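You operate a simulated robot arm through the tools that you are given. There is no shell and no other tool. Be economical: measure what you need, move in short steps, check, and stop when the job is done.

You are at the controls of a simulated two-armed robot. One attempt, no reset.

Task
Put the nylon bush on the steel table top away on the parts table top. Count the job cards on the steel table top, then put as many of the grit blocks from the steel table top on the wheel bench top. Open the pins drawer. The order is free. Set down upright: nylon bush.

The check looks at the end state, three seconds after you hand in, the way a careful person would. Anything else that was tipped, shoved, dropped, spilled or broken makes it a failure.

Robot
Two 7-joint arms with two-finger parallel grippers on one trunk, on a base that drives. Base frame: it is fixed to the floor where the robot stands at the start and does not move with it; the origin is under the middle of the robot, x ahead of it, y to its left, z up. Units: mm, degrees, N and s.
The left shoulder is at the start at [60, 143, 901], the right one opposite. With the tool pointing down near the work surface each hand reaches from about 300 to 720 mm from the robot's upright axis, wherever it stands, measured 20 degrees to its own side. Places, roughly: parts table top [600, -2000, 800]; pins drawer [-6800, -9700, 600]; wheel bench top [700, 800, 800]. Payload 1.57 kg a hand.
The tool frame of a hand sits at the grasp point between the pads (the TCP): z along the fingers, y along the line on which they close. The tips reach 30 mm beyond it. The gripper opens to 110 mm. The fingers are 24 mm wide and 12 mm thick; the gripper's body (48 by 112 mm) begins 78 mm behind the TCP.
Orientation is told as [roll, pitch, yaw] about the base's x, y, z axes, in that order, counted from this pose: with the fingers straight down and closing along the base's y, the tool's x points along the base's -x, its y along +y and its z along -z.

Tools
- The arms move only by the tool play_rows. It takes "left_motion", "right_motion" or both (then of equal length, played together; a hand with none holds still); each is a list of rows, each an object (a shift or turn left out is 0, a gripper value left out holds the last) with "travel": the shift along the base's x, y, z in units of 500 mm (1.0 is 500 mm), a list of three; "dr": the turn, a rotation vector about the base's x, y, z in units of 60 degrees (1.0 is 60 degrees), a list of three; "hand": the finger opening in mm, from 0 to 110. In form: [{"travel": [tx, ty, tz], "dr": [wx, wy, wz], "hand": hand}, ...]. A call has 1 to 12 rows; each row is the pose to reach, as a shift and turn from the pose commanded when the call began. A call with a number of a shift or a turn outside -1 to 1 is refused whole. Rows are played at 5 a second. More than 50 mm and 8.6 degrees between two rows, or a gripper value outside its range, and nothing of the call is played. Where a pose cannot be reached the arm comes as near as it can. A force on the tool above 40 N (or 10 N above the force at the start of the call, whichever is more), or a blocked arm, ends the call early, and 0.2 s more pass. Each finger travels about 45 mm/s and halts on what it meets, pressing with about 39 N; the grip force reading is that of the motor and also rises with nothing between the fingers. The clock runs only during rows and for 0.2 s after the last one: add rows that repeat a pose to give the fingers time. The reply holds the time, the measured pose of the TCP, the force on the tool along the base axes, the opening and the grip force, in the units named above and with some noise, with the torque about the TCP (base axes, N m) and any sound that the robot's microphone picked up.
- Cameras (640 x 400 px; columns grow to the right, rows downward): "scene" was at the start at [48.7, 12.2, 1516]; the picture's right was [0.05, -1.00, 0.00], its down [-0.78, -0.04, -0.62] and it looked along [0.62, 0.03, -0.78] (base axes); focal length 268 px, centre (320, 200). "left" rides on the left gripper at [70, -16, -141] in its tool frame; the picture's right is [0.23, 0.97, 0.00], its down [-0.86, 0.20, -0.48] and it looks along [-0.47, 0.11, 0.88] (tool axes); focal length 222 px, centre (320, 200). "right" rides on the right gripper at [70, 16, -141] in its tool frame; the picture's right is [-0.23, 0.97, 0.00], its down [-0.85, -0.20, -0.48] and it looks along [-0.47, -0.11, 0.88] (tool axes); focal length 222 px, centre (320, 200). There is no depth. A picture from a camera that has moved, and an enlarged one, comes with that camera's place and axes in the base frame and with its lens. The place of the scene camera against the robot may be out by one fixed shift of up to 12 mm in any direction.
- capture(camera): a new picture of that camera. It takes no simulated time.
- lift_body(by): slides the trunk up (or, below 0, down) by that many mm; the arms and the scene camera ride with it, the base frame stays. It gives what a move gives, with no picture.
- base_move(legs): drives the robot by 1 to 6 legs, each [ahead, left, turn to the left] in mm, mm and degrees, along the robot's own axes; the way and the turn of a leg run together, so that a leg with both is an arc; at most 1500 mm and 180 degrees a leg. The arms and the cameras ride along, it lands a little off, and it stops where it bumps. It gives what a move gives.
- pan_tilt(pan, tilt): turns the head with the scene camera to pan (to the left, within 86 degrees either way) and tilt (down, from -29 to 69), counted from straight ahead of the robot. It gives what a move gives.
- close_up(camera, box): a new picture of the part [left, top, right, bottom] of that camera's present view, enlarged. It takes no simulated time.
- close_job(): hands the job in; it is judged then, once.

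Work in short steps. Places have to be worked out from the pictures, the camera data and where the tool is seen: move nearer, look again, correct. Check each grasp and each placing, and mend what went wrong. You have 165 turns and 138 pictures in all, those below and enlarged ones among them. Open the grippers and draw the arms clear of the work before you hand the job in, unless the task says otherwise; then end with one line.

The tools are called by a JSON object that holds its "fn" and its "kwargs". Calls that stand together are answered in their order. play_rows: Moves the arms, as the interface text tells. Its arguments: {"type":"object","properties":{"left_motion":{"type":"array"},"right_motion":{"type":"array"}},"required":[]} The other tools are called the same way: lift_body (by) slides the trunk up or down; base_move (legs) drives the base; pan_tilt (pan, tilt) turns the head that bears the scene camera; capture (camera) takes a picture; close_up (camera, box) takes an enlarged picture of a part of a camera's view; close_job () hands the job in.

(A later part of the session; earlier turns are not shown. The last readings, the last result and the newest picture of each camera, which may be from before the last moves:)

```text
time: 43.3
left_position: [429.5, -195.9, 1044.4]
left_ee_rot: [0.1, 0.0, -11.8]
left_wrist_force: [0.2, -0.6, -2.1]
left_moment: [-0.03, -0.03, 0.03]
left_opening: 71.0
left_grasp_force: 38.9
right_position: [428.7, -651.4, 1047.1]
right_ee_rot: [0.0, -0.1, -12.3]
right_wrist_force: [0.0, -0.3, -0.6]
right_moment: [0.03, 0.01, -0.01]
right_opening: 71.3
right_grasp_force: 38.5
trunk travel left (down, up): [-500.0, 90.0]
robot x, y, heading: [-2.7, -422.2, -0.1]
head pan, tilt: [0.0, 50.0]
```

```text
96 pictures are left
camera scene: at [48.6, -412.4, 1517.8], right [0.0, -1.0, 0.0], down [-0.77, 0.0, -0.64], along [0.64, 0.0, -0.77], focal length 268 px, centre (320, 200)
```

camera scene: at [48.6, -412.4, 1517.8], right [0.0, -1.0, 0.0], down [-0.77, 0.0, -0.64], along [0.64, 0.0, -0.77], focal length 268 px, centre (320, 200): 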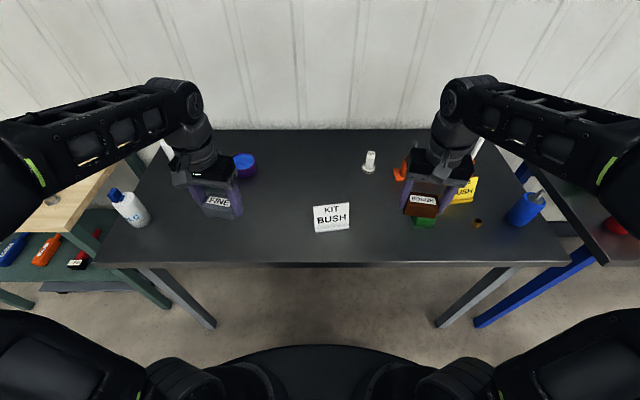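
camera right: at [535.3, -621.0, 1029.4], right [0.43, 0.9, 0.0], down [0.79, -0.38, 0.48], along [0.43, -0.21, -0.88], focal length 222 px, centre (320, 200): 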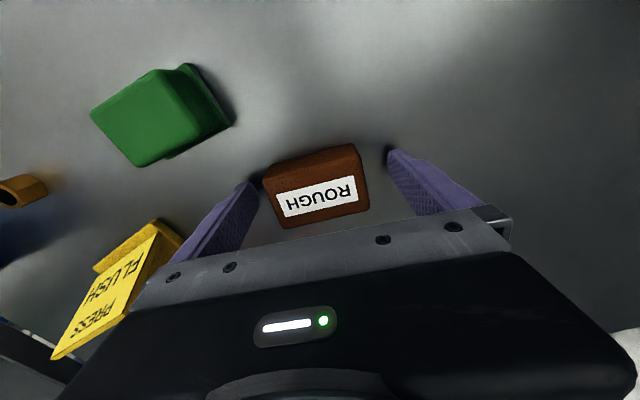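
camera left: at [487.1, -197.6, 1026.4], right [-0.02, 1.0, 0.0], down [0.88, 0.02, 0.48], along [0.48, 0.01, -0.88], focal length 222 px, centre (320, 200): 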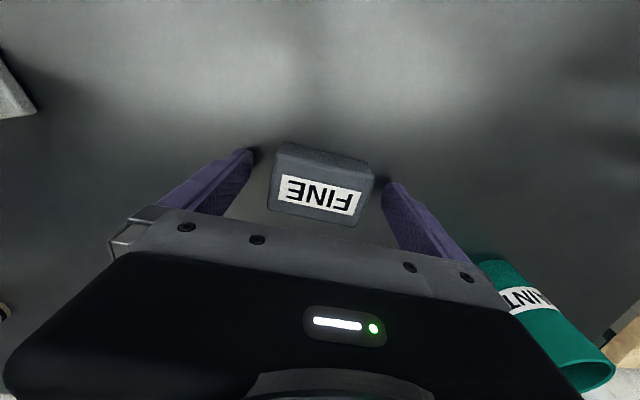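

Both blocks are held. I'll back off, drive left to the wheel bench, and look.

{"fn": "base_move", "kwargs": {"legs": [[-180, 0, 0], [0, 1112, 0]]}}

{"fn": "capture", "kwargs": {"camera": "scene"}}

{"fn": "capture", "kwargs": {"camera": "left"}}

{"fn": "capture", "kwargs": {"camera": "right"}}

```text
time: 49.9
left_position: [249.1, 889.3, 1046.2]
left_ee_rot: [0.0, 0.0, -11.5]
left_wrist_force: [-0.4, -0.2, -1.0]
left_moment: [-0.01, 0.01, 0.0]
left_opening: 71.2
left_grasp_force: 38.7
right_position: [253.4, 434.5, 1048.3]
right_ee_rot: [0.0, 0.0, -12.1]
right_wrist_force: [0.2, -0.4, -1.3]
right_moment: [-0.01, 0.01, 0.02]
right_opening: 71.0
right_grasp_force: 39.0
trunk travel left (down, up): [-500.0, 90.0]
robot x, y, heading: [-176.9, 659.7, 0.3]
head pan, tilt: [0.0, 50.0]
```

```text
95 pictures are left
camera scene: at [-129.7, 671.4, 1517.8], right [0.0, -1.0, 0.0], down [-0.77, 0.0, -0.64], along [0.64, 0.0, -0.77], focal length 268 px, centre (320, 200)
```

scene: 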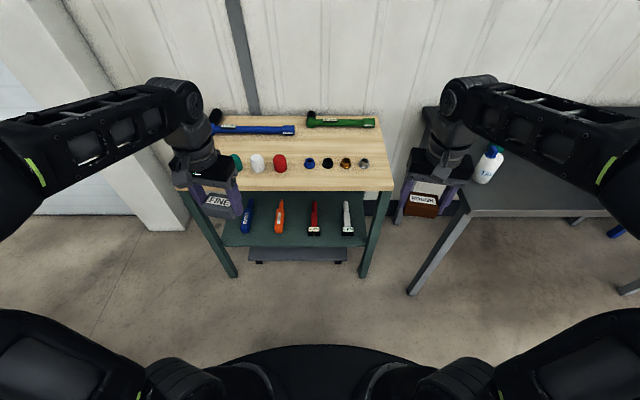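

```text
94 pictures are left
camera left: at [178.3, 886.2, 1186.6], right [-0.03, 1.0, 0.0], down [0.88, 0.03, 0.48], along [0.48, 0.01, -0.88], focal length 222 px, centre (320, 200)
```

left: 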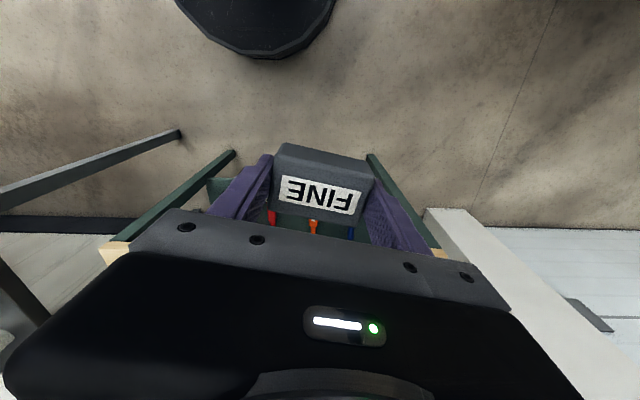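

```text
93 pictures are left
camera right: at [190.2, 464.7, 1191.3], right [0.42, 0.91, 0.0], down [0.79, -0.37, 0.48], along [0.43, -0.2, -0.88], focal length 222 px, centre (320, 200)
```

right: 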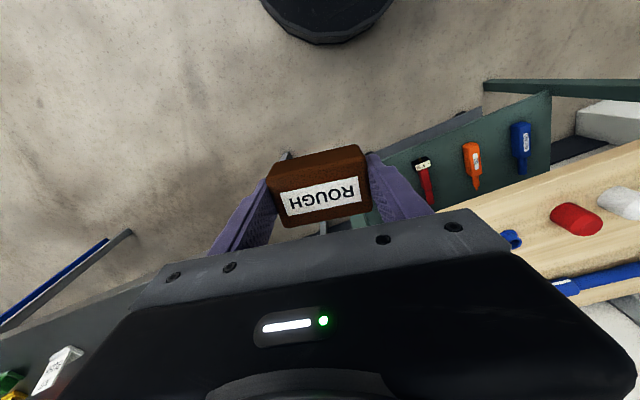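

The front strip of the bench is free (nuts at x≈600, front edge x≈470–515), though its height is uncertain. I'll drive forward and use the wrist cameras to measure.

{"fn": "base_move", "kwargs": {"legs": [[150, 25, -0.3]]}}

{"fn": "play_rows", "kwargs": {"left_motion": [{"travel": [0, -0.04, 0], "dr": [0, 0, 0.1]}, {"travel": [0, -0.08, 0], "dr": [0, 0, 0.2]}, {"travel": [0, -0.12, 0], "dr": [0, 0, 0.2]}], "right_motion": [{"travel": [0, 0.06, 0], "dr": [0, 0, 0.1]}, {"travel": [0, 0.12, 0], "dr": [0, 0, 0.2]}, {"travel": [0, 0.2, 0], "dr": [0, 0, 0.2]}]}}

{"fn": "capture", "kwargs": {"camera": "left"}}

{"fn": "capture", "kwargs": {"camera": "right"}}

{"fn": "capture", "kwargs": {"camera": "scene"}}

```text
time: 51.3
left_position: [403.9, 910.6, 1044.8]
left_ee_rot: [0.0, 0.0, -12.0]
left_wrist_force: [1.3, 0.5, -0.5]
left_moment: [0.01, 0.01, -0.03]
left_opening: 71.1
left_grasp_force: 39.1
right_position: [402.3, 454.8, 1047.5]
right_ee_rot: [-0.1, 0.0, -12.3]
right_wrist_force: [-0.1, -0.6, -2.1]
right_moment: [0.0, 0.03, -0.02]
right_opening: 71.4
right_grasp_force: 39.0
trunk travel left (down, up): [-500.0, 90.0]
robot x, y, heading: [-28.2, 687.9, -0.2]
head pan, tilt: [0.0, 50.0]
```

```text
time: 52.1
left_position: [405.2, 851.2, 1045.3]
left_ee_rot: [0.0, 0.0, 0.2]
left_wrist_force: [0.2, 0.2, -1.0]
left_moment: [-0.02, 0.01, 0.01]
left_opening: 71.0
left_grasp_force: 39.0
right_position: [403.0, 555.4, 1047.8]
right_ee_rot: [0.0, 0.0, -0.4]
right_wrist_force: [-0.1, 0.0, -1.7]
right_moment: [-0.01, 0.05, 0.04]
right_opening: 71.4
right_grasp_force: 39.1
trunk travel left (down, up): [-500.0, 90.0]
robot x, y, heading: [-32.5, 685.4, -0.4]
head pan, tilt: [0.0, 50.0]
```

```text
92 pictures are left
camera left: at [334.0, 832.9, 1187.0], right [-0.23, 0.97, 0.0], down [0.85, 0.2, 0.48], along [0.47, 0.11, -0.88], focal length 222 px, centre (320, 200)
```

left: 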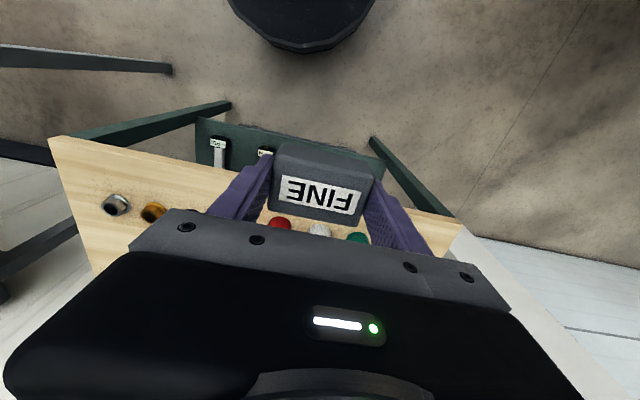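

```text
91 pictures are left
camera right: at [336.3, 572.2, 1191.0], right [0.23, 0.97, 0.0], down [0.85, -0.21, 0.48], along [0.47, -0.11, -0.88], focal length 222 px, centre (320, 200)
```

right: 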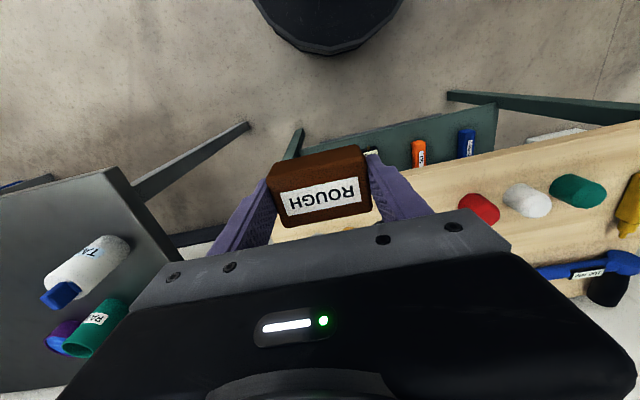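

```text
90 pictures are left
camera scene: at [21.5, 695.9, 1517.8], right [-0.01, -1.0, 0.0], down [-0.77, 0.0, -0.64], along [0.64, 0.0, -0.77], focal length 268 px, centre (320, 200)
```

scene: 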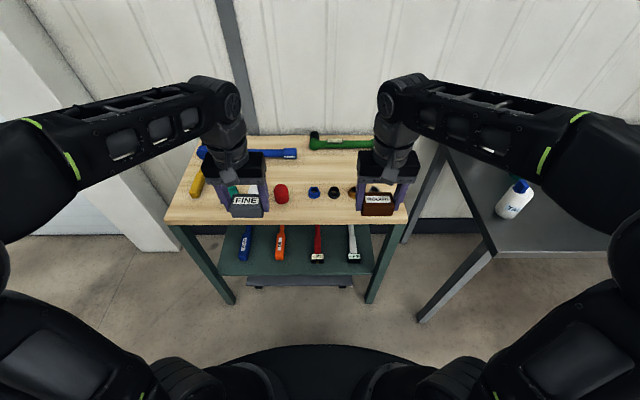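

Triangulation gives the bench top at z≈810 with its front edge at x≈524; nuts at x≈628, domes x≈611 from y≈808. I'll bring FINE over [566,765] and ROUGH over [566,545] at TCP z≈905.

{"fn": "play_rows", "kwargs": {"left_motion": [{"travel": [0.07, -0.03, 0]}, {"travel": [0.14, -0.07, -0.02]}, {"travel": [0.21, -0.11, -0.06]}, {"travel": [0.28, -0.15, -0.12]}, {"travel": [0.322, -0.172, -0.19]}, {"travel": [0.322, -0.172, -0.26]}, {"travel": [0.322, -0.172, -0.28]}], "right_motion": [{"travel": [0.07, 0, 0]}, {"travel": [0.14, -0.01, -0.02]}, {"travel": [0.21, -0.02, -0.06]}, {"travel": [0.28, -0.02, -0.12]}, {"travel": [0.326, -0.02, -0.19]}, {"travel": [0.326, -0.02, -0.26]}, {"travel": [0.326, -0.02, -0.284]}]}}

{"fn": "capture", "kwargs": {"camera": "left"}}

{"fn": "capture", "kwargs": {"camera": "right"}}

{"fn": "capture", "kwargs": {"camera": "scene"}}

```text
refused: row 4 steps farther than a row can; nothing moved
```

```text
89 pictures are left
camera left: at [334.0, 832.9, 1187.0], right [-0.23, 0.97, 0.0], down [0.85, 0.2, 0.48], along [0.47, 0.11, -0.88], focal length 222 px, centre (320, 200)
```

left: 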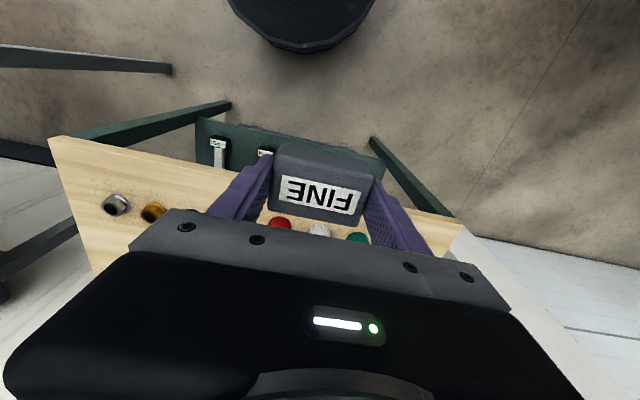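

```text
88 pictures are left
camera right: at [336.3, 572.2, 1191.0], right [0.23, 0.97, 0.0], down [0.85, -0.21, 0.48], along [0.47, -0.11, -0.88], focal length 222 px, centre (320, 200)
```

right: 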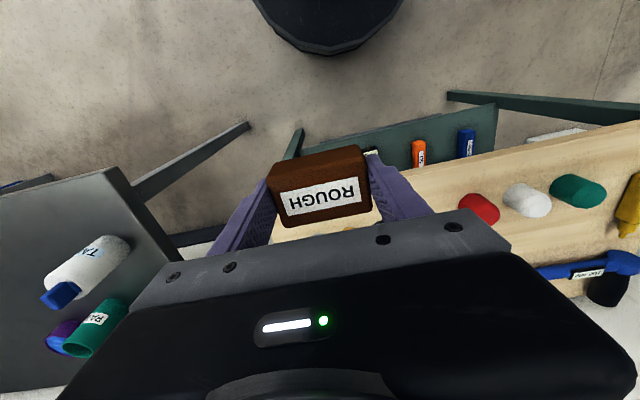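

```text
87 pictures are left
camera scene: at [21.5, 695.9, 1517.8], right [-0.01, -1.0, 0.0], down [-0.77, 0.0, -0.64], along [0.64, 0.0, -0.77], focal length 268 px, centre (320, 200)
```

scene: 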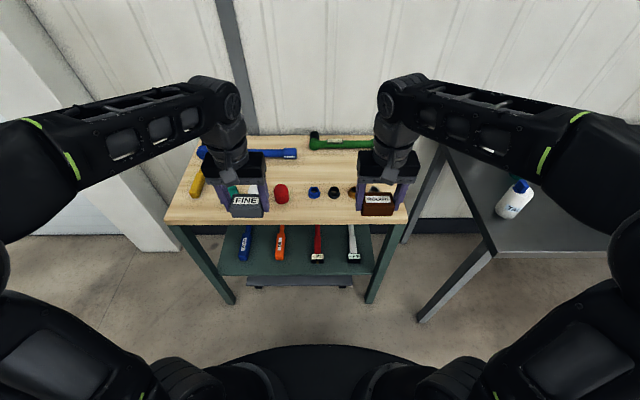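

The row step was slightly too long; I'll resend with shorter steps.

{"fn": "play_rows", "kwargs": {"left_motion": [{"travel": [0.06, -0.03, 0]}, {"travel": [0.12, -0.06, -0.02]}, {"travel": [0.18, -0.09, -0.05]}, {"travel": [0.24, -0.12, -0.09]}, {"travel": [0.29, -0.15, -0.14]}, {"travel": [0.322, -0.172, -0.2]}, {"travel": [0.322, -0.172, -0.26]}, {"travel": [0.322, -0.172, -0.28]}], "right_motion": [{"travel": [0.06, 0, 0]}, {"travel": [0.12, -0.01, -0.02]}, {"travel": [0.18, -0.02, -0.05]}, {"travel": [0.24, -0.02, -0.09]}, {"travel": [0.29, -0.02, -0.14]}, {"travel": [0.326, -0.02, -0.2]}, {"travel": [0.326, -0.02, -0.26]}, {"travel": [0.326, -0.02, -0.284]}]}}

{"fn": "capture", "kwargs": {"camera": "left"}}

{"fn": "capture", "kwargs": {"camera": "right"}}

{"fn": "close_up", "kwargs": {"camera": "scene", "box": [160, 110, 420, 270]}}

```text
time: 53.9
left_position: [565.1, 764.5, 903.9]
left_ee_rot: [-0.1, 0.0, 0.1]
left_wrist_force: [-0.2, 0.5, -1.6]
left_moment: [-0.01, 0.03, 0.01]
left_opening: 71.3
left_grasp_force: 39.5
right_position: [565.5, 546.8, 904.2]
right_ee_rot: [0.0, -0.1, -0.4]
right_wrist_force: [0.1, -0.7, -0.7]
right_moment: [0.01, 0.0, 0.0]
right_opening: 71.3
right_grasp_force: 39.1
trunk travel left (down, up): [-500.0, 90.0]
robot x, y, heading: [-32.1, 689.5, -0.3]
head pan, tilt: [0.0, 50.0]
```

```text
86 pictures are left
camera left: at [495.1, 746.3, 1045.4], right [-0.23, 0.97, 0.0], down [0.85, 0.2, 0.48], along [0.47, 0.11, -0.88], focal length 222 px, centre (320, 200)
```

left: 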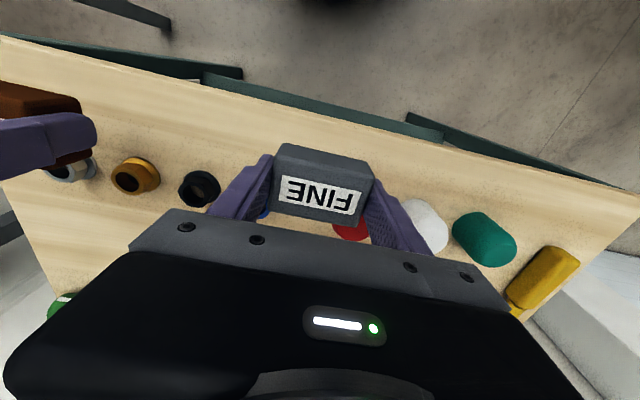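

```text
85 pictures are left
camera right: at [497.6, 563.4, 1047.5], right [0.23, 0.97, 0.0], down [0.85, -0.21, 0.48], along [0.47, -0.11, -0.88], focal length 222 px, centre (320, 200)
```

right: 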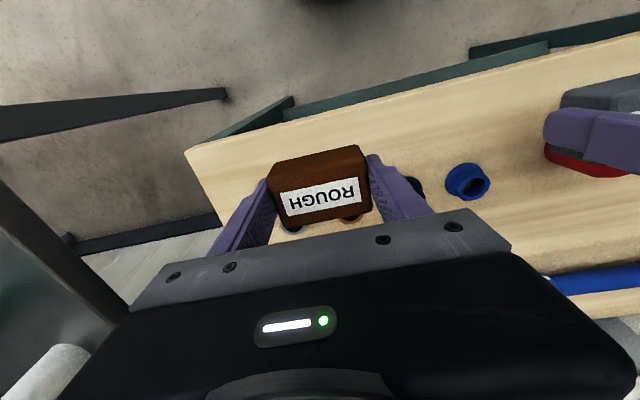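

```text
2.46 times, centred on (290, 190) of scene
camera zoom: at [21.3, 695.3, 1517.8], right [-0.01, -1.0, 0.0], down [-0.77, 0.0, -0.64], along [0.64, 0.0, -0.77], focal length 660 px, centre (394, 225)
```

zoom: 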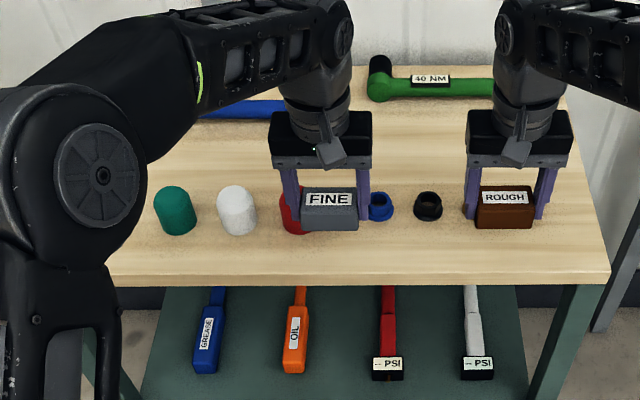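

Clear. I'll shift FINE to y≈750, x≈558, ROUGH to x≈560, and lower both toward contact.

{"fn": "play_rows", "kwargs": {"left_motion": [{"travel": [-0.014, -0.028, -0.03]}, {"travel": [-0.014, -0.028, -0.06]}, {"travel": [-0.014, -0.028, -0.09]}, {"travel": [-0.014, -0.028, -0.104]}, {"travel": [-0.014, -0.028, -0.11]}, {"travel": [-0.014, -0.028, -0.11]}], "right_motion": [{"travel": [-0.01, 0, -0.03]}, {"travel": [-0.01, 0, -0.06]}, {"travel": [-0.01, 0, -0.09]}, {"travel": [-0.01, 0, -0.104]}, {"travel": [-0.01, 0, -0.11]}, {"travel": [-0.01, 0, -0.11]}]}}

{"fn": "capture", "kwargs": {"camera": "left"}}

{"fn": "capture", "kwargs": {"camera": "right"}}

```text
time: 55.3
left_position: [556.4, 750.0, 848.8]
left_ee_rot: [0.0, 0.1, 0.1]
left_wrist_force: [-0.2, -0.1, -2.0]
left_moment: [0.0, -0.02, 0.01]
left_opening: 71.3
left_grasp_force: 38.5
right_position: [559.2, 544.8, 851.4]
right_ee_rot: [-0.1, 0.0, -0.3]
right_wrist_force: [-0.2, 1.1, -1.4]
right_moment: [0.01, -0.01, -0.02]
right_opening: 71.0
right_grasp_force: 39.3
trunk travel left (down, up): [-500.0, 90.0]
robot x, y, heading: [-29.3, 687.6, -0.6]
head pan, tilt: [0.0, 50.0]
```

```text
83 pictures are left
camera left: at [486.6, 733.0, 990.6], right [-0.23, 0.97, 0.0], down [0.85, 0.2, 0.48], along [0.47, 0.11, -0.88], focal length 222 px, centre (320, 200)
```

left: 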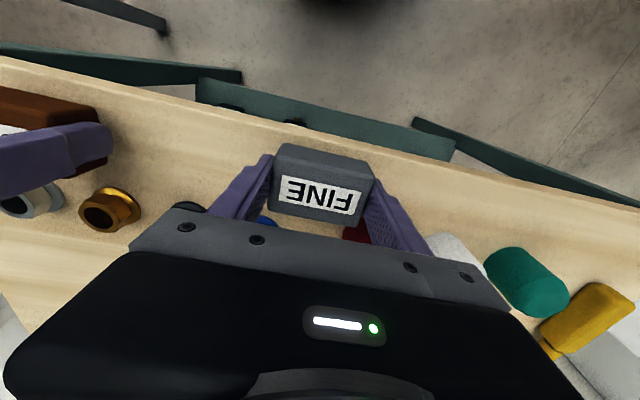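

```text
82 pictures are left
camera right: at [492.6, 561.9, 994.2], right [0.23, 0.97, 0.0], down [0.85, -0.21, 0.48], along [0.47, -0.11, -0.88], focal length 222 px, centre (320, 200)
```

right: 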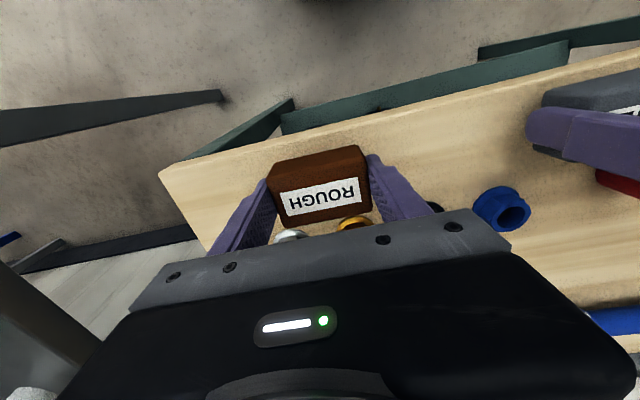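

No contact yet. I'll lower slowly in small steps, watching the force.

{"fn": "play_rows", "kwargs": {"left_motion": [{"travel": [0, 0, -0.004]}, {"travel": [0, 0, -0.008]}, {"travel": [0, 0, -0.012]}, {"travel": [0, 0, -0.012]}], "right_motion": [{"travel": [0, 0, -0.004]}, {"travel": [0, 0, -0.008]}, {"travel": [0, 0, -0.012]}, {"travel": [0, 0, -0.012]}]}}

```text
time: 56.3
left_position: [556.2, 750.4, 843.9]
left_ee_rot: [0.1, 0.0, 0.1]
left_wrist_force: [-0.1, -0.8, -1.9]
left_moment: [0.0, 0.01, -0.02]
left_opening: 71.1
left_grasp_force: 39.0
right_position: [559.5, 545.0, 844.9]
right_ee_rot: [-0.1, 0.0, -0.3]
right_wrist_force: [-0.5, -0.4, -1.8]
right_moment: [0.0, 0.01, 0.0]
right_opening: 71.0
right_grasp_force: 38.3
trunk travel left (down, up): [-500.0, 90.0]
robot x, y, heading: [-30.5, 686.3, -0.3]
head pan, tilt: [0.0, 50.0]
```

Still free; continuing down.

{"fn": "play_rows", "kwargs": {"left_motion": [{"travel": [0, 0, -0.006]}, {"travel": [0, 0, -0.012]}, {"travel": [0, 0, -0.016]}, {"travel": [0, 0, -0.016]}], "right_motion": [{"travel": [0, 0, -0.006]}, {"travel": [0, 0, -0.012]}, {"travel": [0, 0, -0.016]}, {"travel": [0, 0, -0.016]}]}}

{"fn": "close_up", "kwargs": {"camera": "scene", "box": [260, 160, 410, 250]}}

```text
time: 57.3
left_position: [556.6, 750.6, 835.7]
left_ee_rot: [0.2, 0.0, 0.1]
left_wrist_force: [-0.1, -0.6, -1.6]
left_moment: [-0.02, -0.03, -0.03]
left_opening: 71.0
left_grasp_force: 39.0
right_position: [559.3, 544.6, 837.2]
right_ee_rot: [0.0, 0.0, -0.4]
right_wrist_force: [-0.5, -0.6, -1.0]
right_moment: [-0.02, 0.03, 0.01]
right_opening: 70.9
right_grasp_force: 39.1
trunk travel left (down, up): [-500.0, 90.0]
robot x, y, heading: [-25.8, 689.7, -0.2]
head pan, tilt: [0.0, 50.0]
```

```text
4.27 times, centred on (335, 205) of scene
camera zoom: at [21.2, 695.3, 1517.8], right [-0.01, -1.0, 0.0], down [-0.77, 0.0, -0.64], along [0.64, 0.0, -0.77], focal length 1145 px, centre (256, 179)
```

zoom: 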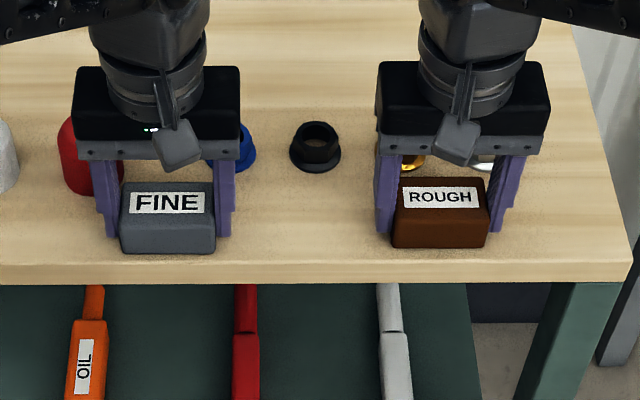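

Very near the surface but still no load; a further slow 12 mm.

{"fn": "play_rows", "kwargs": {"left_motion": [{"travel": [0, 0, -0.004]}, {"travel": [0, 0, -0.008]}, {"travel": [0, 0, -0.012]}, {"travel": [0, 0, -0.016]}, {"travel": [0, 0, -0.02]}, {"travel": [0, 0, -0.024]}], "right_motion": [{"travel": [0, 0, -0.004]}, {"travel": [0, 0, -0.008]}, {"travel": [0, 0, -0.012]}, {"travel": [0, 0, -0.016]}, {"travel": [0, 0, -0.02]}, {"travel": [0, 0, -0.024]}]}}

{"fn": "close_up", "kwargs": {"camera": "scene", "box": [260, 160, 410, 250]}}

```text
time: 58.5
left_position: [556.5, 748.5, 833.4]
left_ee_rot: [-0.2, -0.7, 0.0]
left_wrist_force: [-3.7, 1.3, 18.2]
left_moment: [0.23, 0.53, 0.04]
left_opening: 71.2
left_grasp_force: 39.0
right_position: [559.8, 544.8, 832.5]
right_ee_rot: [0.1, -0.9, -0.4]
right_wrist_force: [-4.6, -1.0, 17.1]
right_moment: [-0.37, 0.48, -0.11]
right_opening: 71.5
right_grasp_force: 38.5
trunk travel left (down, up): [-500.0, 90.0]
robot x, y, heading: [-30.4, 688.0, -0.3]
head pan, tilt: [0.0, 50.0]
stopped in row 6 (left hand): the force on the tool passed its limit (the readings are from after the stop); the commanded pose is now the measured one
```

```text
4.27 times, centred on (335, 205) of scene
camera zoom: at [16.2, 695.7, 1517.7], right [-0.01, -1.0, 0.0], down [-0.76, 0.0, -0.65], along [0.65, 0.0, -0.76], focal length 1145 px, centre (256, 179)
```

zoom: 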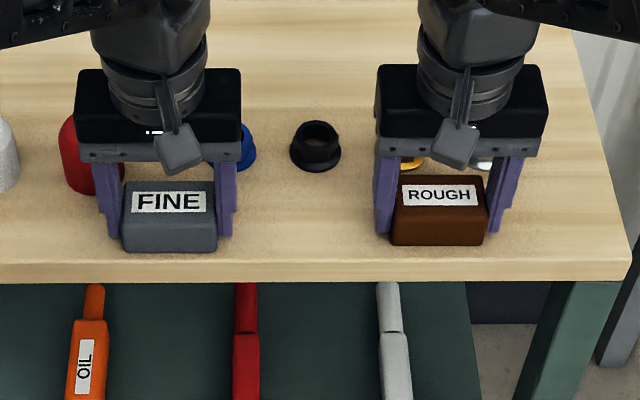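

Contact at TCP ≈833 (bench top ≈799). I'll open the fingers moderately and then lift straight up.

{"fn": "play_rows", "kwargs": {"left_motion": [{"travel": [0, 0, 0.002], "hand": 76}, {"travel": [0, 0, 0.002], "hand": 88}, {"travel": [0, 0, 0.002], "hand": 88}, {"travel": [0, 0, 0.06], "hand": 88}, {"travel": [0, 0, 0.14], "hand": 88}, {"travel": [0, 0, 0.22], "hand": 88}, {"travel": [-0.06, 0, 0.28], "hand": 88}, {"travel": [-0.14, 0, 0.32], "hand": 88}], "right_motion": [{"travel": [0, 0, 0.002], "hand": 76}, {"travel": [0, 0, 0.002], "hand": 88}, {"travel": [0, 0, 0.002], "hand": 88}, {"travel": [0, 0, 0.06], "hand": 88}, {"travel": [0, 0, 0.14], "hand": 88}, {"travel": [0, 0, 0.22], "hand": 88}, {"travel": [-0.06, 0, 0.28], "hand": 88}, {"travel": [-0.14, 0, 0.32], "hand": 88}]}}

{"fn": "play_rows", "kwargs": {"left_motion": [{"travel": [-0.06, 0.06, 0.02]}, {"travel": [-0.12, 0.12, 0.04]}, {"travel": [-0.18, 0.18, 0.04]}, {"travel": [-0.2, 0.24, 0.04], "hand": 110}], "right_motion": [{"travel": [-0.06, -0.06, 0.02]}, {"travel": [-0.12, -0.12, 0.04]}, {"travel": [-0.18, -0.18, 0.04]}, {"travel": [-0.2, -0.24, 0.04], "hand": 110}]}}

{"fn": "capture", "kwargs": {"camera": "scene"}}

```text
time: 60.3
left_position: [487.2, 748.9, 989.2]
left_ee_rot: [-0.1, -0.5, 0.1]
left_wrist_force: [-0.1, -0.7, -0.4]
left_moment: [0.0, -0.01, -0.02]
left_opening: 87.9
left_grasp_force: 0.1
right_position: [491.3, 545.0, 990.9]
right_ee_rot: [0.0, -0.6, -0.4]
right_wrist_force: [-0.1, -0.3, -0.1]
right_moment: [0.0, -0.04, -0.02]
right_opening: 88.1
right_grasp_force: 0.1
trunk travel left (down, up): [-500.0, 90.0]
robot x, y, heading: [-29.2, 685.5, -0.6]
head pan, tilt: [0.0, 50.0]
```

```text
time: 61.3
left_position: [387.9, 870.2, 1008.7]
left_ee_rot: [-0.1, -0.5, 0.1]
left_wrist_force: [0.5, 0.0, 0.6]
left_moment: [-0.01, 0.03, 0.01]
left_opening: 109.9
left_grasp_force: 0.0
right_position: [390.4, 427.1, 1009.7]
right_ee_rot: [0.0, -0.5, -0.3]
right_wrist_force: [-0.3, -0.3, 0.1]
right_moment: [0.02, 0.01, -0.01]
right_opening: 110.2
right_grasp_force: 0.0
trunk travel left (down, up): [-500.0, 90.0]
robot x, y, heading: [-29.7, 686.6, -0.2]
head pan, tilt: [0.0, 50.0]
```

```text
79 pictures are left
camera scene: at [21.0, 695.5, 1517.8], right [-0.01, -1.0, 0.0], down [-0.77, 0.0, -0.64], along [0.64, 0.0, -0.77], focal length 268 px, centre (320, 200)
```

scene: 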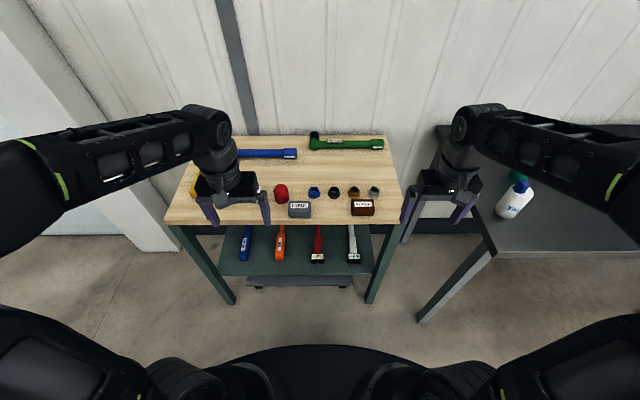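

Both blocks are standing cleanly on the bench. Next the bush (≈[788,87]); TALC ≈[543,120] and PAINT ≈[706,-5] flank it, so I raise the hands and drive to about [60,335] first.

{"fn": "play_rows", "kwargs": {"left_motion": [{"travel": [0, 0, 0.08]}, {"travel": [0, 0, 0.15]}], "right_motion": [{"travel": [-0.04, 0, 0.08]}, {"travel": [-0.08, 0, 0.15]}]}}

{"fn": "base_move", "kwargs": {"legs": [[0, -350, 0.2], [90, 0, 0]]}}

{"fn": "capture", "kwargs": {"camera": "right"}}

{"fn": "capture", "kwargs": {"camera": "scene"}}

```text
time: 61.9
left_position: [386.7, 870.4, 1081.7]
left_ee_rot: [0.0, -0.5, 0.1]
left_wrist_force: [-1.1, 1.2, 0.9]
left_moment: [-0.03, -0.03, -0.03]
left_opening: 110.0
left_grasp_force: 0.1
right_position: [352.1, 425.5, 1085.4]
right_ee_rot: [0.0, -0.6, -0.4]
right_wrist_force: [-0.3, -0.5, 0.2]
right_moment: [0.03, 0.0, -0.04]
right_opening: 110.1
right_grasp_force: 0.1
trunk travel left (down, up): [-500.0, 90.0]
robot x, y, heading: [-26.8, 691.1, -0.2]
head pan, tilt: [0.0, 50.0]
```

```text
time: 64.9
left_position: [476.8, 518.1, 1082.4]
left_ee_rot: [-0.1, -0.4, 0.2]
left_wrist_force: [0.5, -1.0, -1.0]
left_moment: [0.03, 0.02, 0.03]
left_opening: 110.0
left_grasp_force: 0.1
right_position: [443.1, 73.8, 1084.4]
right_ee_rot: [0.0, -0.4, -0.3]
right_wrist_force: [0.4, 0.5, 0.3]
right_moment: [0.02, 0.06, 0.01]
right_opening: 110.0
right_grasp_force: 0.0
trunk travel left (down, up): [-500.0, 90.0]
robot x, y, heading: [60.6, 336.8, -0.2]
head pan, tilt: [0.0, 50.0]
```

```text
78 pictures are left
camera right: at [374.4, 91.1, 1226.9], right [0.23, 0.97, 0.0], down [0.85, -0.2, 0.48], along [0.47, -0.11, -0.87], focal length 222 px, centre (320, 200)
```

right: 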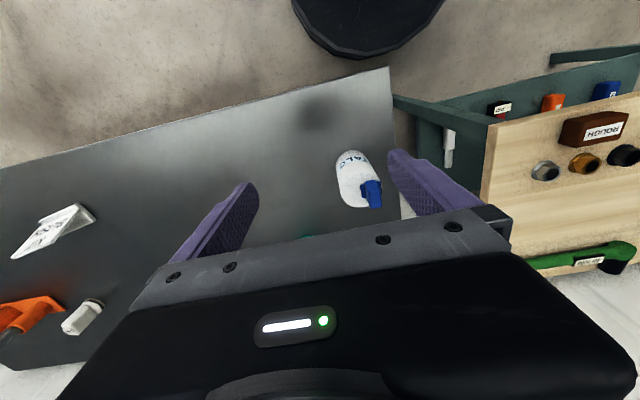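

```text
77 pictures are left
camera scene: at [111.4, 343.6, 1517.8], right [0.0, -1.0, 0.0], down [-0.77, 0.0, -0.64], along [0.64, 0.0, -0.77], focal length 268 px, centre (320, 200)
```

scene: 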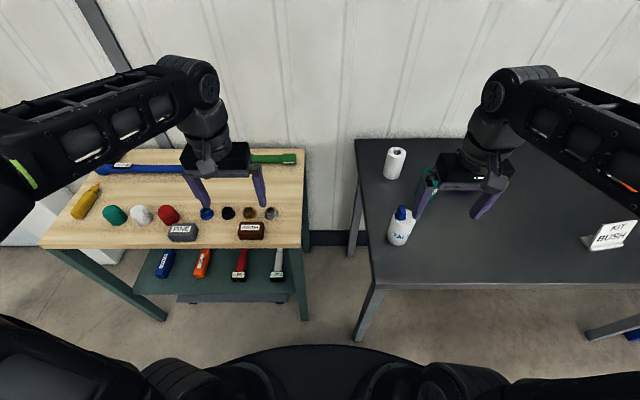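

The bush is refined to ≈[775,93]; base has clearance to the leg (≈[442,138]). Drive forward 100 mm and bring the right hand high toward it.

{"fn": "base_move", "kwargs": {"legs": [[100, 0, 0]]}}

{"fn": "play_rows", "kwargs": {"right_motion": [{"travel": [0.06, 0.01, 0], "hand": 90}, {"travel": [0.12, 0.02, 0]}, {"travel": [0.18, 0.03, 0]}, {"travel": [0.24, 0.035, -0.02]}, {"travel": [0.24, 0.035, -0.02]}]}}

{"fn": "capture", "kwargs": {"camera": "right"}}

{"fn": "capture", "kwargs": {"camera": "scene"}}

```text
time: 66.0
left_position: [577.7, 520.0, 1081.6]
left_ee_rot: [0.0, -0.3, 0.3]
left_wrist_force: [0.7, 0.1, 0.9]
left_moment: [0.0, 0.02, 0.01]
left_opening: 109.9
left_grasp_force: 0.0
right_position: [542.9, 74.4, 1084.4]
right_ee_rot: [0.2, -0.4, -0.2]
right_wrist_force: [0.4, -0.1, -0.2]
right_moment: [0.02, 0.04, -0.01]
right_opening: 110.0
right_grasp_force: 0.1
trunk travel left (down, up): [-500.0, 90.0]
robot x, y, heading: [158.1, 336.0, 0.1]
head pan, tilt: [0.0, 50.0]
```

```text
time: 67.2
left_position: [576.2, 518.7, 1082.6]
left_ee_rot: [-0.1, -0.5, 0.2]
left_wrist_force: [0.0, -0.4, 0.4]
left_moment: [-0.02, 0.0, 0.02]
left_opening: 110.0
left_grasp_force: 0.2
right_position: [661.5, 92.4, 1073.6]
right_ee_rot: [0.0, -0.6, -0.2]
right_wrist_force: [0.1, 0.1, 0.9]
right_moment: [-0.02, -0.01, 0.01]
right_opening: 90.3
right_grasp_force: 0.1
trunk travel left (down, up): [-500.0, 90.0]
robot x, y, heading: [158.9, 335.4, 0.2]
head pan, tilt: [0.0, 50.0]
```

```text
76 pictures are left
camera right: at [593.1, 109.9, 1216.5], right [0.23, 0.97, 0.0], down [0.85, -0.2, 0.49], along [0.47, -0.11, -0.87], focal length 222 px, centre (320, 200)
```

right: 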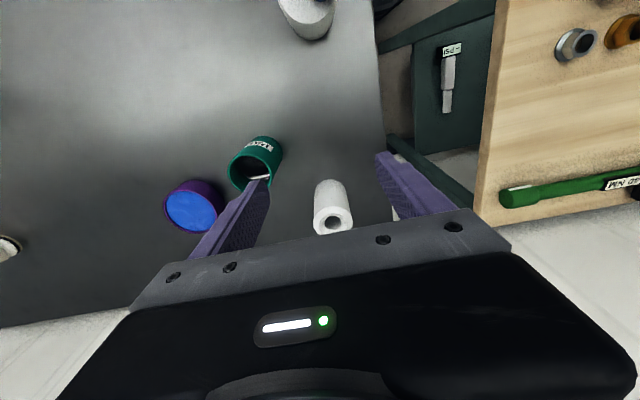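

```text
75 pictures are left
camera scene: at [209.6, 343.6, 1517.9], right [0.0, -1.0, 0.0], down [-0.77, 0.0, -0.64], along [0.64, 0.0, -0.77], focal length 268 px, centre (320, 200)
```

scene: 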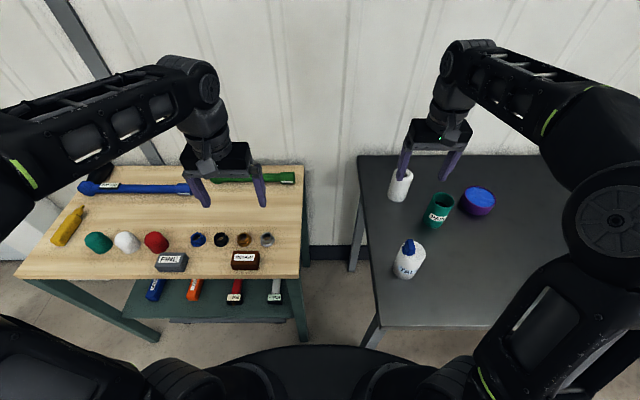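

Bush located at ≈[771,86]. I'll move over it at TCP z≈1005 (tips clear of its top) and check.

{"fn": "play_rows", "kwargs": {"right_motion": [{"travel": [0.06, -0.004, -0.03]}, {"travel": [0.12, -0.008, -0.06]}, {"travel": [0.18, -0.012, -0.1]}, {"travel": [0.218, -0.012, -0.136]}, {"travel": [0.218, -0.012, -0.136]}]}}

{"fn": "capture", "kwargs": {"camera": "right"}}

{"fn": "close_up", "kwargs": {"camera": "scene", "box": [360, 100, 500, 240]}}

```text
time: 68.5
left_position: [576.3, 518.4, 1081.3]
left_ee_rot: [-0.1, -0.5, 0.3]
left_wrist_force: [0.2, -0.4, 0.1]
left_moment: [0.02, 0.0, -0.01]
left_opening: 110.3
left_grasp_force: 0.0
right_position: [770.3, 86.9, 1006.8]
right_ee_rot: [0.1, -0.5, -0.2]
right_wrist_force: [0.2, 0.3, 0.1]
right_moment: [0.0, 0.05, 0.01]
right_opening: 90.1
right_grasp_force: 0.1
trunk travel left (down, up): [-500.0, 90.0]
robot x, y, heading: [158.0, 335.0, -0.3]
head pan, tilt: [0.0, 50.0]
```

```text
74 pictures are left
camera right: at [701.2, 102.8, 1149.2], right [0.23, 0.97, 0.0], down [0.85, -0.2, 0.49], along [0.47, -0.11, -0.87], focal length 222 px, centre (320, 200)
```

right: 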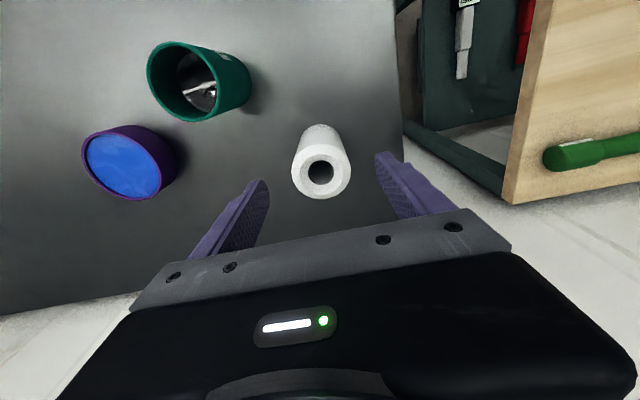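

```text
2.86 times, centred on (430, 170) of scene
camera zoom: at [209.9, 343.3, 1517.8], right [0.0, -1.0, 0.0], down [-0.77, 0.0, -0.64], along [0.64, 0.0, -0.77], focal length 767 px, centre (6, 286)
```

zoom: 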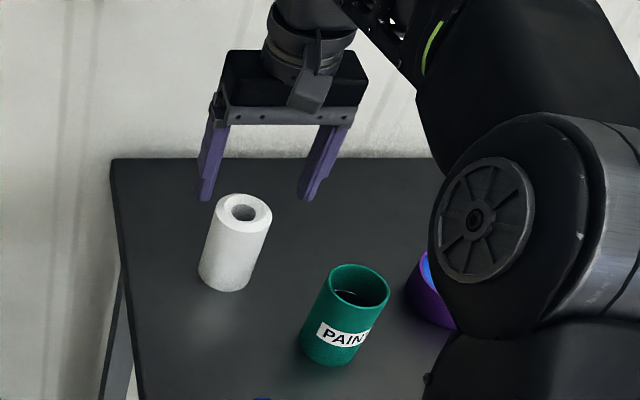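

Bush axis ≈[779,85]. I'll shift 9 mm ahead and lower to TCP z≈912.

{"fn": "play_rows", "kwargs": {"right_motion": [{"travel": [0.017, -0.003, -0.02]}, {"travel": [0.017, -0.003, -0.07]}, {"travel": [0.017, -0.003, -0.12]}, {"travel": [0.017, -0.003, -0.16]}, {"travel": [0.017, -0.003, -0.19]}, {"travel": [0.017, -0.003, -0.19]}]}}

{"fn": "capture", "kwargs": {"camera": "right"}}

{"fn": "close_up", "kwargs": {"camera": "scene", "box": [360, 100, 500, 240]}}

```text
time: 69.8
left_position: [577.3, 518.1, 1082.7]
left_ee_rot: [-0.1, -0.5, 0.3]
left_wrist_force: [0.4, -0.3, 0.0]
left_moment: [-0.01, 0.0, 0.02]
left_opening: 110.1
left_grasp_force: 0.1
right_position: [781.0, 82.4, 911.1]
right_ee_rot: [0.2, -0.5, -0.2]
right_wrist_force: [0.1, 1.0, -0.8]
right_moment: [0.03, -0.05, -0.01]
right_opening: 90.0
right_grasp_force: 0.1
trunk travel left (down, up): [-500.0, 90.0]
robot x, y, heading: [163.2, 332.4, -0.0]
head pan, tilt: [0.0, 50.0]
```

```text
72 pictures are left
camera right: at [711.8, 100.1, 1054.1], right [0.23, 0.97, 0.0], down [0.85, -0.2, 0.49], along [0.47, -0.11, -0.87], focal length 222 px, centre (320, 200)
```

right: 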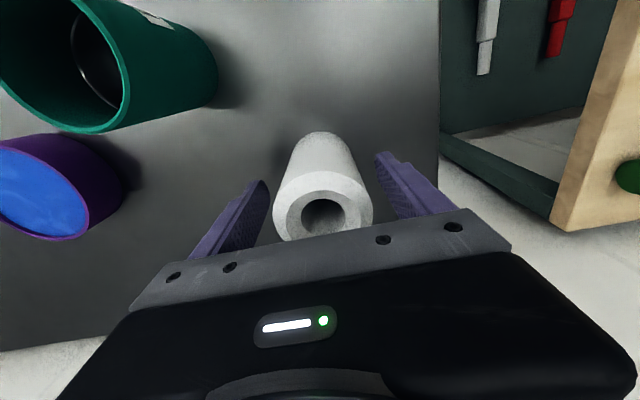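

```text
2.86 times, centred on (430, 170) of scene
camera zoom: at [210.1, 343.3, 1517.8], right [0.0, -1.0, 0.0], down [-0.77, 0.0, -0.64], along [0.64, 0.0, -0.77], focal length 767 px, centre (6, 286)
```

zoom: 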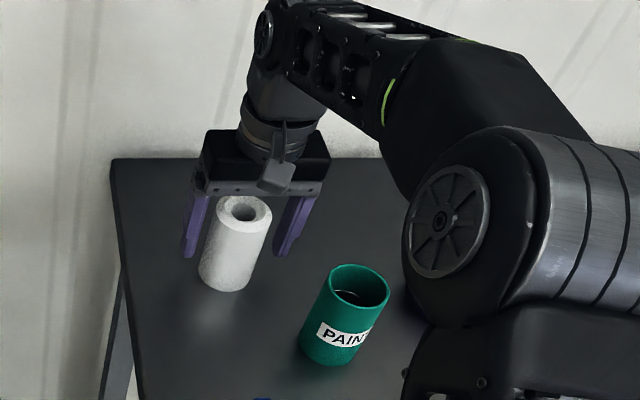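

Bush is between the fingers. I'll shift 3 mm back, and close.

{"fn": "play_rows", "kwargs": {"right_motion": [{"travel": [-0.006, 0.004, 0], "hand": 75}, {"travel": [-0.006, 0.004, 0], "hand": 55}, {"travel": [-0.006, 0.004, 0], "hand": 30}, {"travel": [-0.006, 0.004, 0], "hand": 30}, {"travel": [-0.006, 0.004, 0], "hand": 30}]}}

{"fn": "play_rows", "kwargs": {"right_motion": [{"travel": [0, 0, 0.03]}, {"travel": [0, 0, 0.06]}, {"travel": [0, 0, 0.1]}, {"travel": [0, 0, 0.14]}]}}

{"fn": "capture", "kwargs": {"camera": "right"}}

{"fn": "capture", "kwargs": {"camera": "scene"}}

```text
time: 71.0
left_position: [576.6, 518.9, 1081.6]
left_ee_rot: [-0.1, -0.6, 0.3]
left_wrist_force: [-0.1, 0.3, 0.4]
left_moment: [-0.01, -0.03, -0.02]
left_opening: 109.9
left_grasp_force: 0.1
right_position: [777.3, 85.1, 910.5]
right_ee_rot: [-0.1, -0.5, -0.2]
right_wrist_force: [-0.3, -0.2, 1.9]
right_moment: [0.01, -0.03, 0.0]
right_opening: 57.3
right_grasp_force: 39.0
trunk travel left (down, up): [-500.0, 90.0]
robot x, y, heading: [158.3, 336.9, 0.1]
head pan, tilt: [0.0, 50.0]
```

```text
time: 72.0
left_position: [576.3, 518.3, 1081.6]
left_ee_rot: [-0.1, -0.5, 0.3]
left_wrist_force: [-0.8, -0.3, -0.1]
left_moment: [0.05, 0.01, -0.03]
left_opening: 109.9
left_grasp_force: 0.1
right_position: [777.9, 86.5, 981.1]
right_ee_rot: [0.1, -0.5, -0.2]
right_wrist_force: [0.6, -0.3, -1.9]
right_moment: [0.05, 0.0, 0.01]
right_opening: 56.8
right_grasp_force: 39.5
trunk travel left (down, up): [-500.0, 90.0]
robot x, y, heading: [159.6, 334.3, -0.3]
head pan, tilt: [0.0, 50.0]
```

```text
70 pictures are left
camera right: at [708.0, 102.9, 1123.7], right [0.23, 0.97, 0.0], down [0.85, -0.2, 0.49], along [0.47, -0.11, -0.87], focal length 222 px, centre (320, 200)
```

right: 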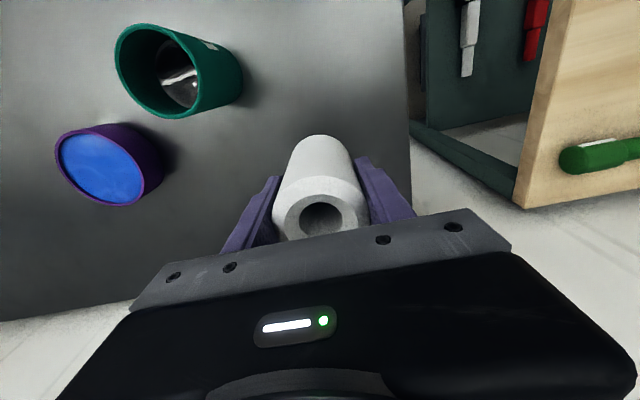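

```text
69 pictures are left
camera scene: at [210.2, 343.3, 1517.8], right [0.0, -1.0, 0.0], down [-0.77, 0.0, -0.64], along [0.64, 0.0, -0.77], focal length 268 px, centre (320, 200)
```

scene: 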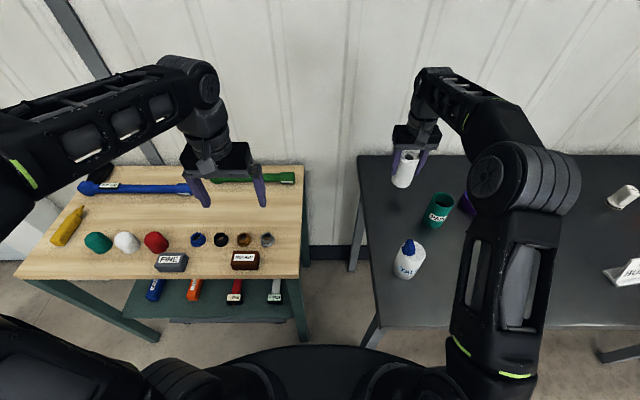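

Bush is securely held. I'll raise the trunk 85 mm so it clears TALC, then draw the hand back and up.

{"fn": "lift_body", "kwargs": {"by": 85}}

{"fn": "play_rows", "kwargs": {"right_motion": [{"travel": [-0.06, 0, 0.04]}, {"travel": [-0.12, 0, 0.07]}, {"travel": [-0.2, 0, 0.09]}, {"travel": [-0.28, 0, 0.1]}, {"travel": [-0.36, 0, 0.1]}, {"travel": [-0.44, 0, 0.1]}, {"travel": [-0.52, 0, 0.1]}]}}

{"fn": "capture", "kwargs": {"camera": "scene"}}

```text
time: 73.3
left_position: [576.9, 518.5, 1167.7]
left_ee_rot: [0.0, -0.6, 0.3]
left_wrist_force: [0.5, -0.4, 0.2]
left_moment: [-0.01, 0.0, 0.01]
left_opening: 110.1
left_grasp_force: 0.1
right_position: [777.8, 86.0, 1066.2]
right_ee_rot: [0.1, -0.5, -0.2]
right_wrist_force: [0.2, -0.3, -1.6]
right_moment: [-0.01, 0.03, 0.0]
right_opening: 57.0
right_grasp_force: 38.6
trunk travel left (down, up): [-585.0, 5.0]
robot x, y, heading: [159.1, 338.8, -0.1]
head pan, tilt: [0.0, 50.0]
```

```text
time: 74.9
left_position: [575.6, 518.4, 1168.2]
left_ee_rot: [-0.1, -0.6, 0.2]
left_wrist_force: [-0.2, 0.3, 0.7]
left_moment: [-0.03, -0.05, 0.02]
left_opening: 109.7
left_grasp_force: 0.1
right_position: [514.5, 86.1, 1115.3]
right_ee_rot: [0.0, -0.6, -0.2]
right_wrist_force: [0.1, -0.6, -0.6]
right_moment: [-0.01, -0.02, 0.01]
right_opening: 56.8
right_grasp_force: 39.1
trunk travel left (down, up): [-585.0, 5.0]
robot x, y, heading: [159.3, 334.1, 0.3]
head pan, tilt: [0.0, 50.0]
```

```text
68 pictures are left
camera scene: at [208.6, 343.1, 1602.9], right [0.0, -1.0, 0.0], down [-0.77, 0.0, -0.64], along [0.64, 0.0, -0.77], focal length 268 px, centre (320, 200)
```

scene: 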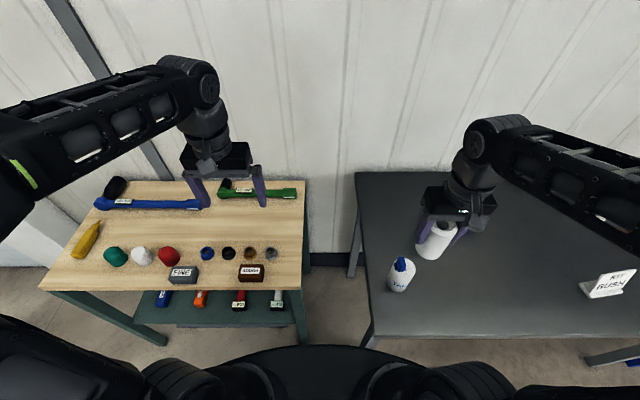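

Clear. Now back away and drive right toward the parts table, carrying the bush, then look.

{"fn": "base_move", "kwargs": {"legs": [[-330, 0, 0], [0, -1000, 0], [0, -900, 0]]}}

{"fn": "pan_tilt", "kwargs": {"pan": -15, "tilt": 42}}

{"fn": "capture", "kwargs": {"camera": "scene"}}

{"fn": "capture", "kwargs": {"camera": "right"}}

```text
time: 86.0
left_position: [240.4, -1359.1, 1166.0]
left_ee_rot: [-0.1, -0.5, -0.2]
left_wrist_force: [0.2, 0.3, -0.2]
left_moment: [0.01, 0.02, -0.06]
left_opening: 109.8
left_grasp_force: 0.1
right_position: [177.0, -1792.1, 1115.5]
right_ee_rot: [0.1, -0.4, -0.7]
right_wrist_force: [0.9, 1.1, -0.9]
right_moment: [0.02, -0.02, 0.02]
right_opening: 53.4
right_grasp_force: 38.7
trunk travel left (down, up): [-585.0, 5.0]
robot x, y, heading: [-175.9, -1540.6, -0.7]
head pan, tilt: [0.0, 50.0]
```

```text
time: 86.8
left_position: [241.7, -1358.1, 1167.3]
left_ee_rot: [-0.1, -0.4, -0.2]
left_wrist_force: [0.5, 0.4, 0.3]
left_moment: [0.0, 0.02, 0.0]
left_opening: 109.7
left_grasp_force: 0.1
right_position: [177.3, -1789.0, 1115.1]
right_ee_rot: [0.1, -0.5, -0.7]
right_wrist_force: [0.0, -0.3, -0.9]
right_moment: [-0.01, -0.02, -0.02]
right_opening: 53.3
right_grasp_force: 39.0
trunk travel left (down, up): [-585.0, 5.0]
robot x, y, heading: [-176.0, -1536.5, -0.5]
head pan, tilt: [-15.0, 42.0]
```

```text
67 pictures are left
camera scene: at [-123.3, -1551.4, 1614.0], right [-0.27, -0.96, 0.0], down [-0.64, 0.18, -0.74], along [0.72, -0.2, -0.67], focal length 268 px, centre (320, 200)
```

scene: 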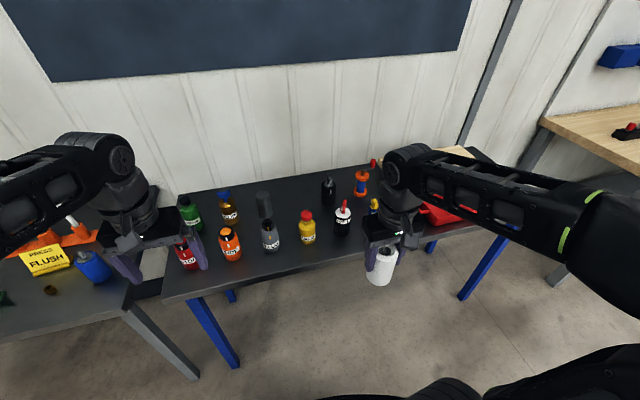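

```text
66 pictures are left
camera right: at [108.3, -1772.5, 1257.9], right [0.24, 0.97, 0.0], down [0.85, -0.21, 0.49], along [0.47, -0.11, -0.87], focal length 222 px, centre (320, 200)
```

right: 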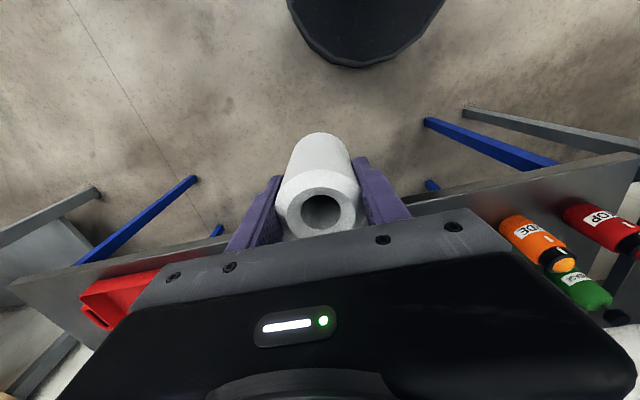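

The opening shrank to 53 mm, so the bush may have shifted in the grip. I'll zoom to check.

{"fn": "close_up", "kwargs": {"camera": "right", "box": [200, 110, 440, 260]}}

{"fn": "close_up", "kwargs": {"camera": "scene", "box": [320, 180, 460, 300]}}

```text
2.67 times, centred on (320, 185) of right
camera zoom: at [108.3, -1772.5, 1257.9], right [0.24, 0.97, 0.0], down [0.85, -0.21, 0.49], along [0.47, -0.11, -0.87], focal length 592 px, centre (320, 240)
```

zoom: 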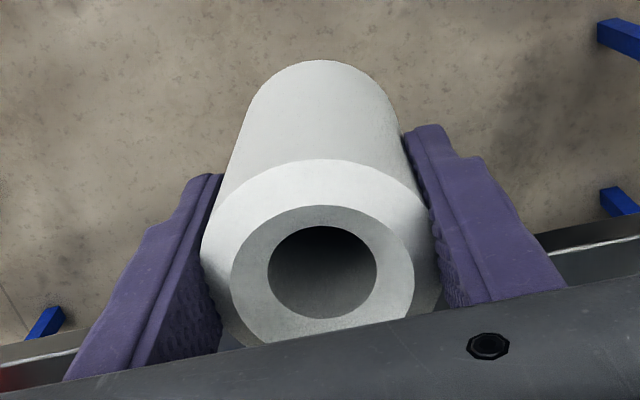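

```text
3.33 times, centred on (390, 240) of scene
camera zoom: at [-123.3, -1551.4, 1614.0], right [-0.27, -0.96, 0.0], down [-0.64, 0.18, -0.74], along [0.72, -0.2, -0.67], focal length 894 px, centre (87, 67)
```

zoom: 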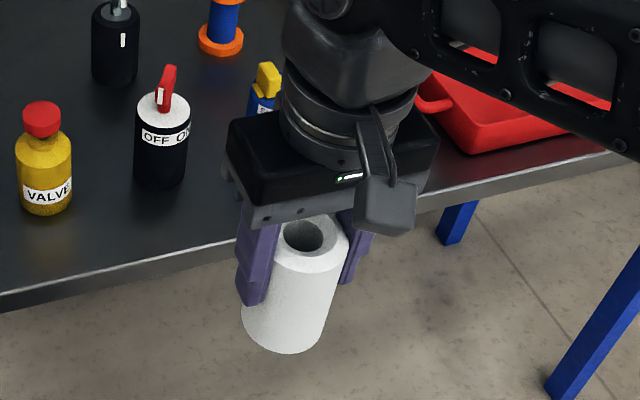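

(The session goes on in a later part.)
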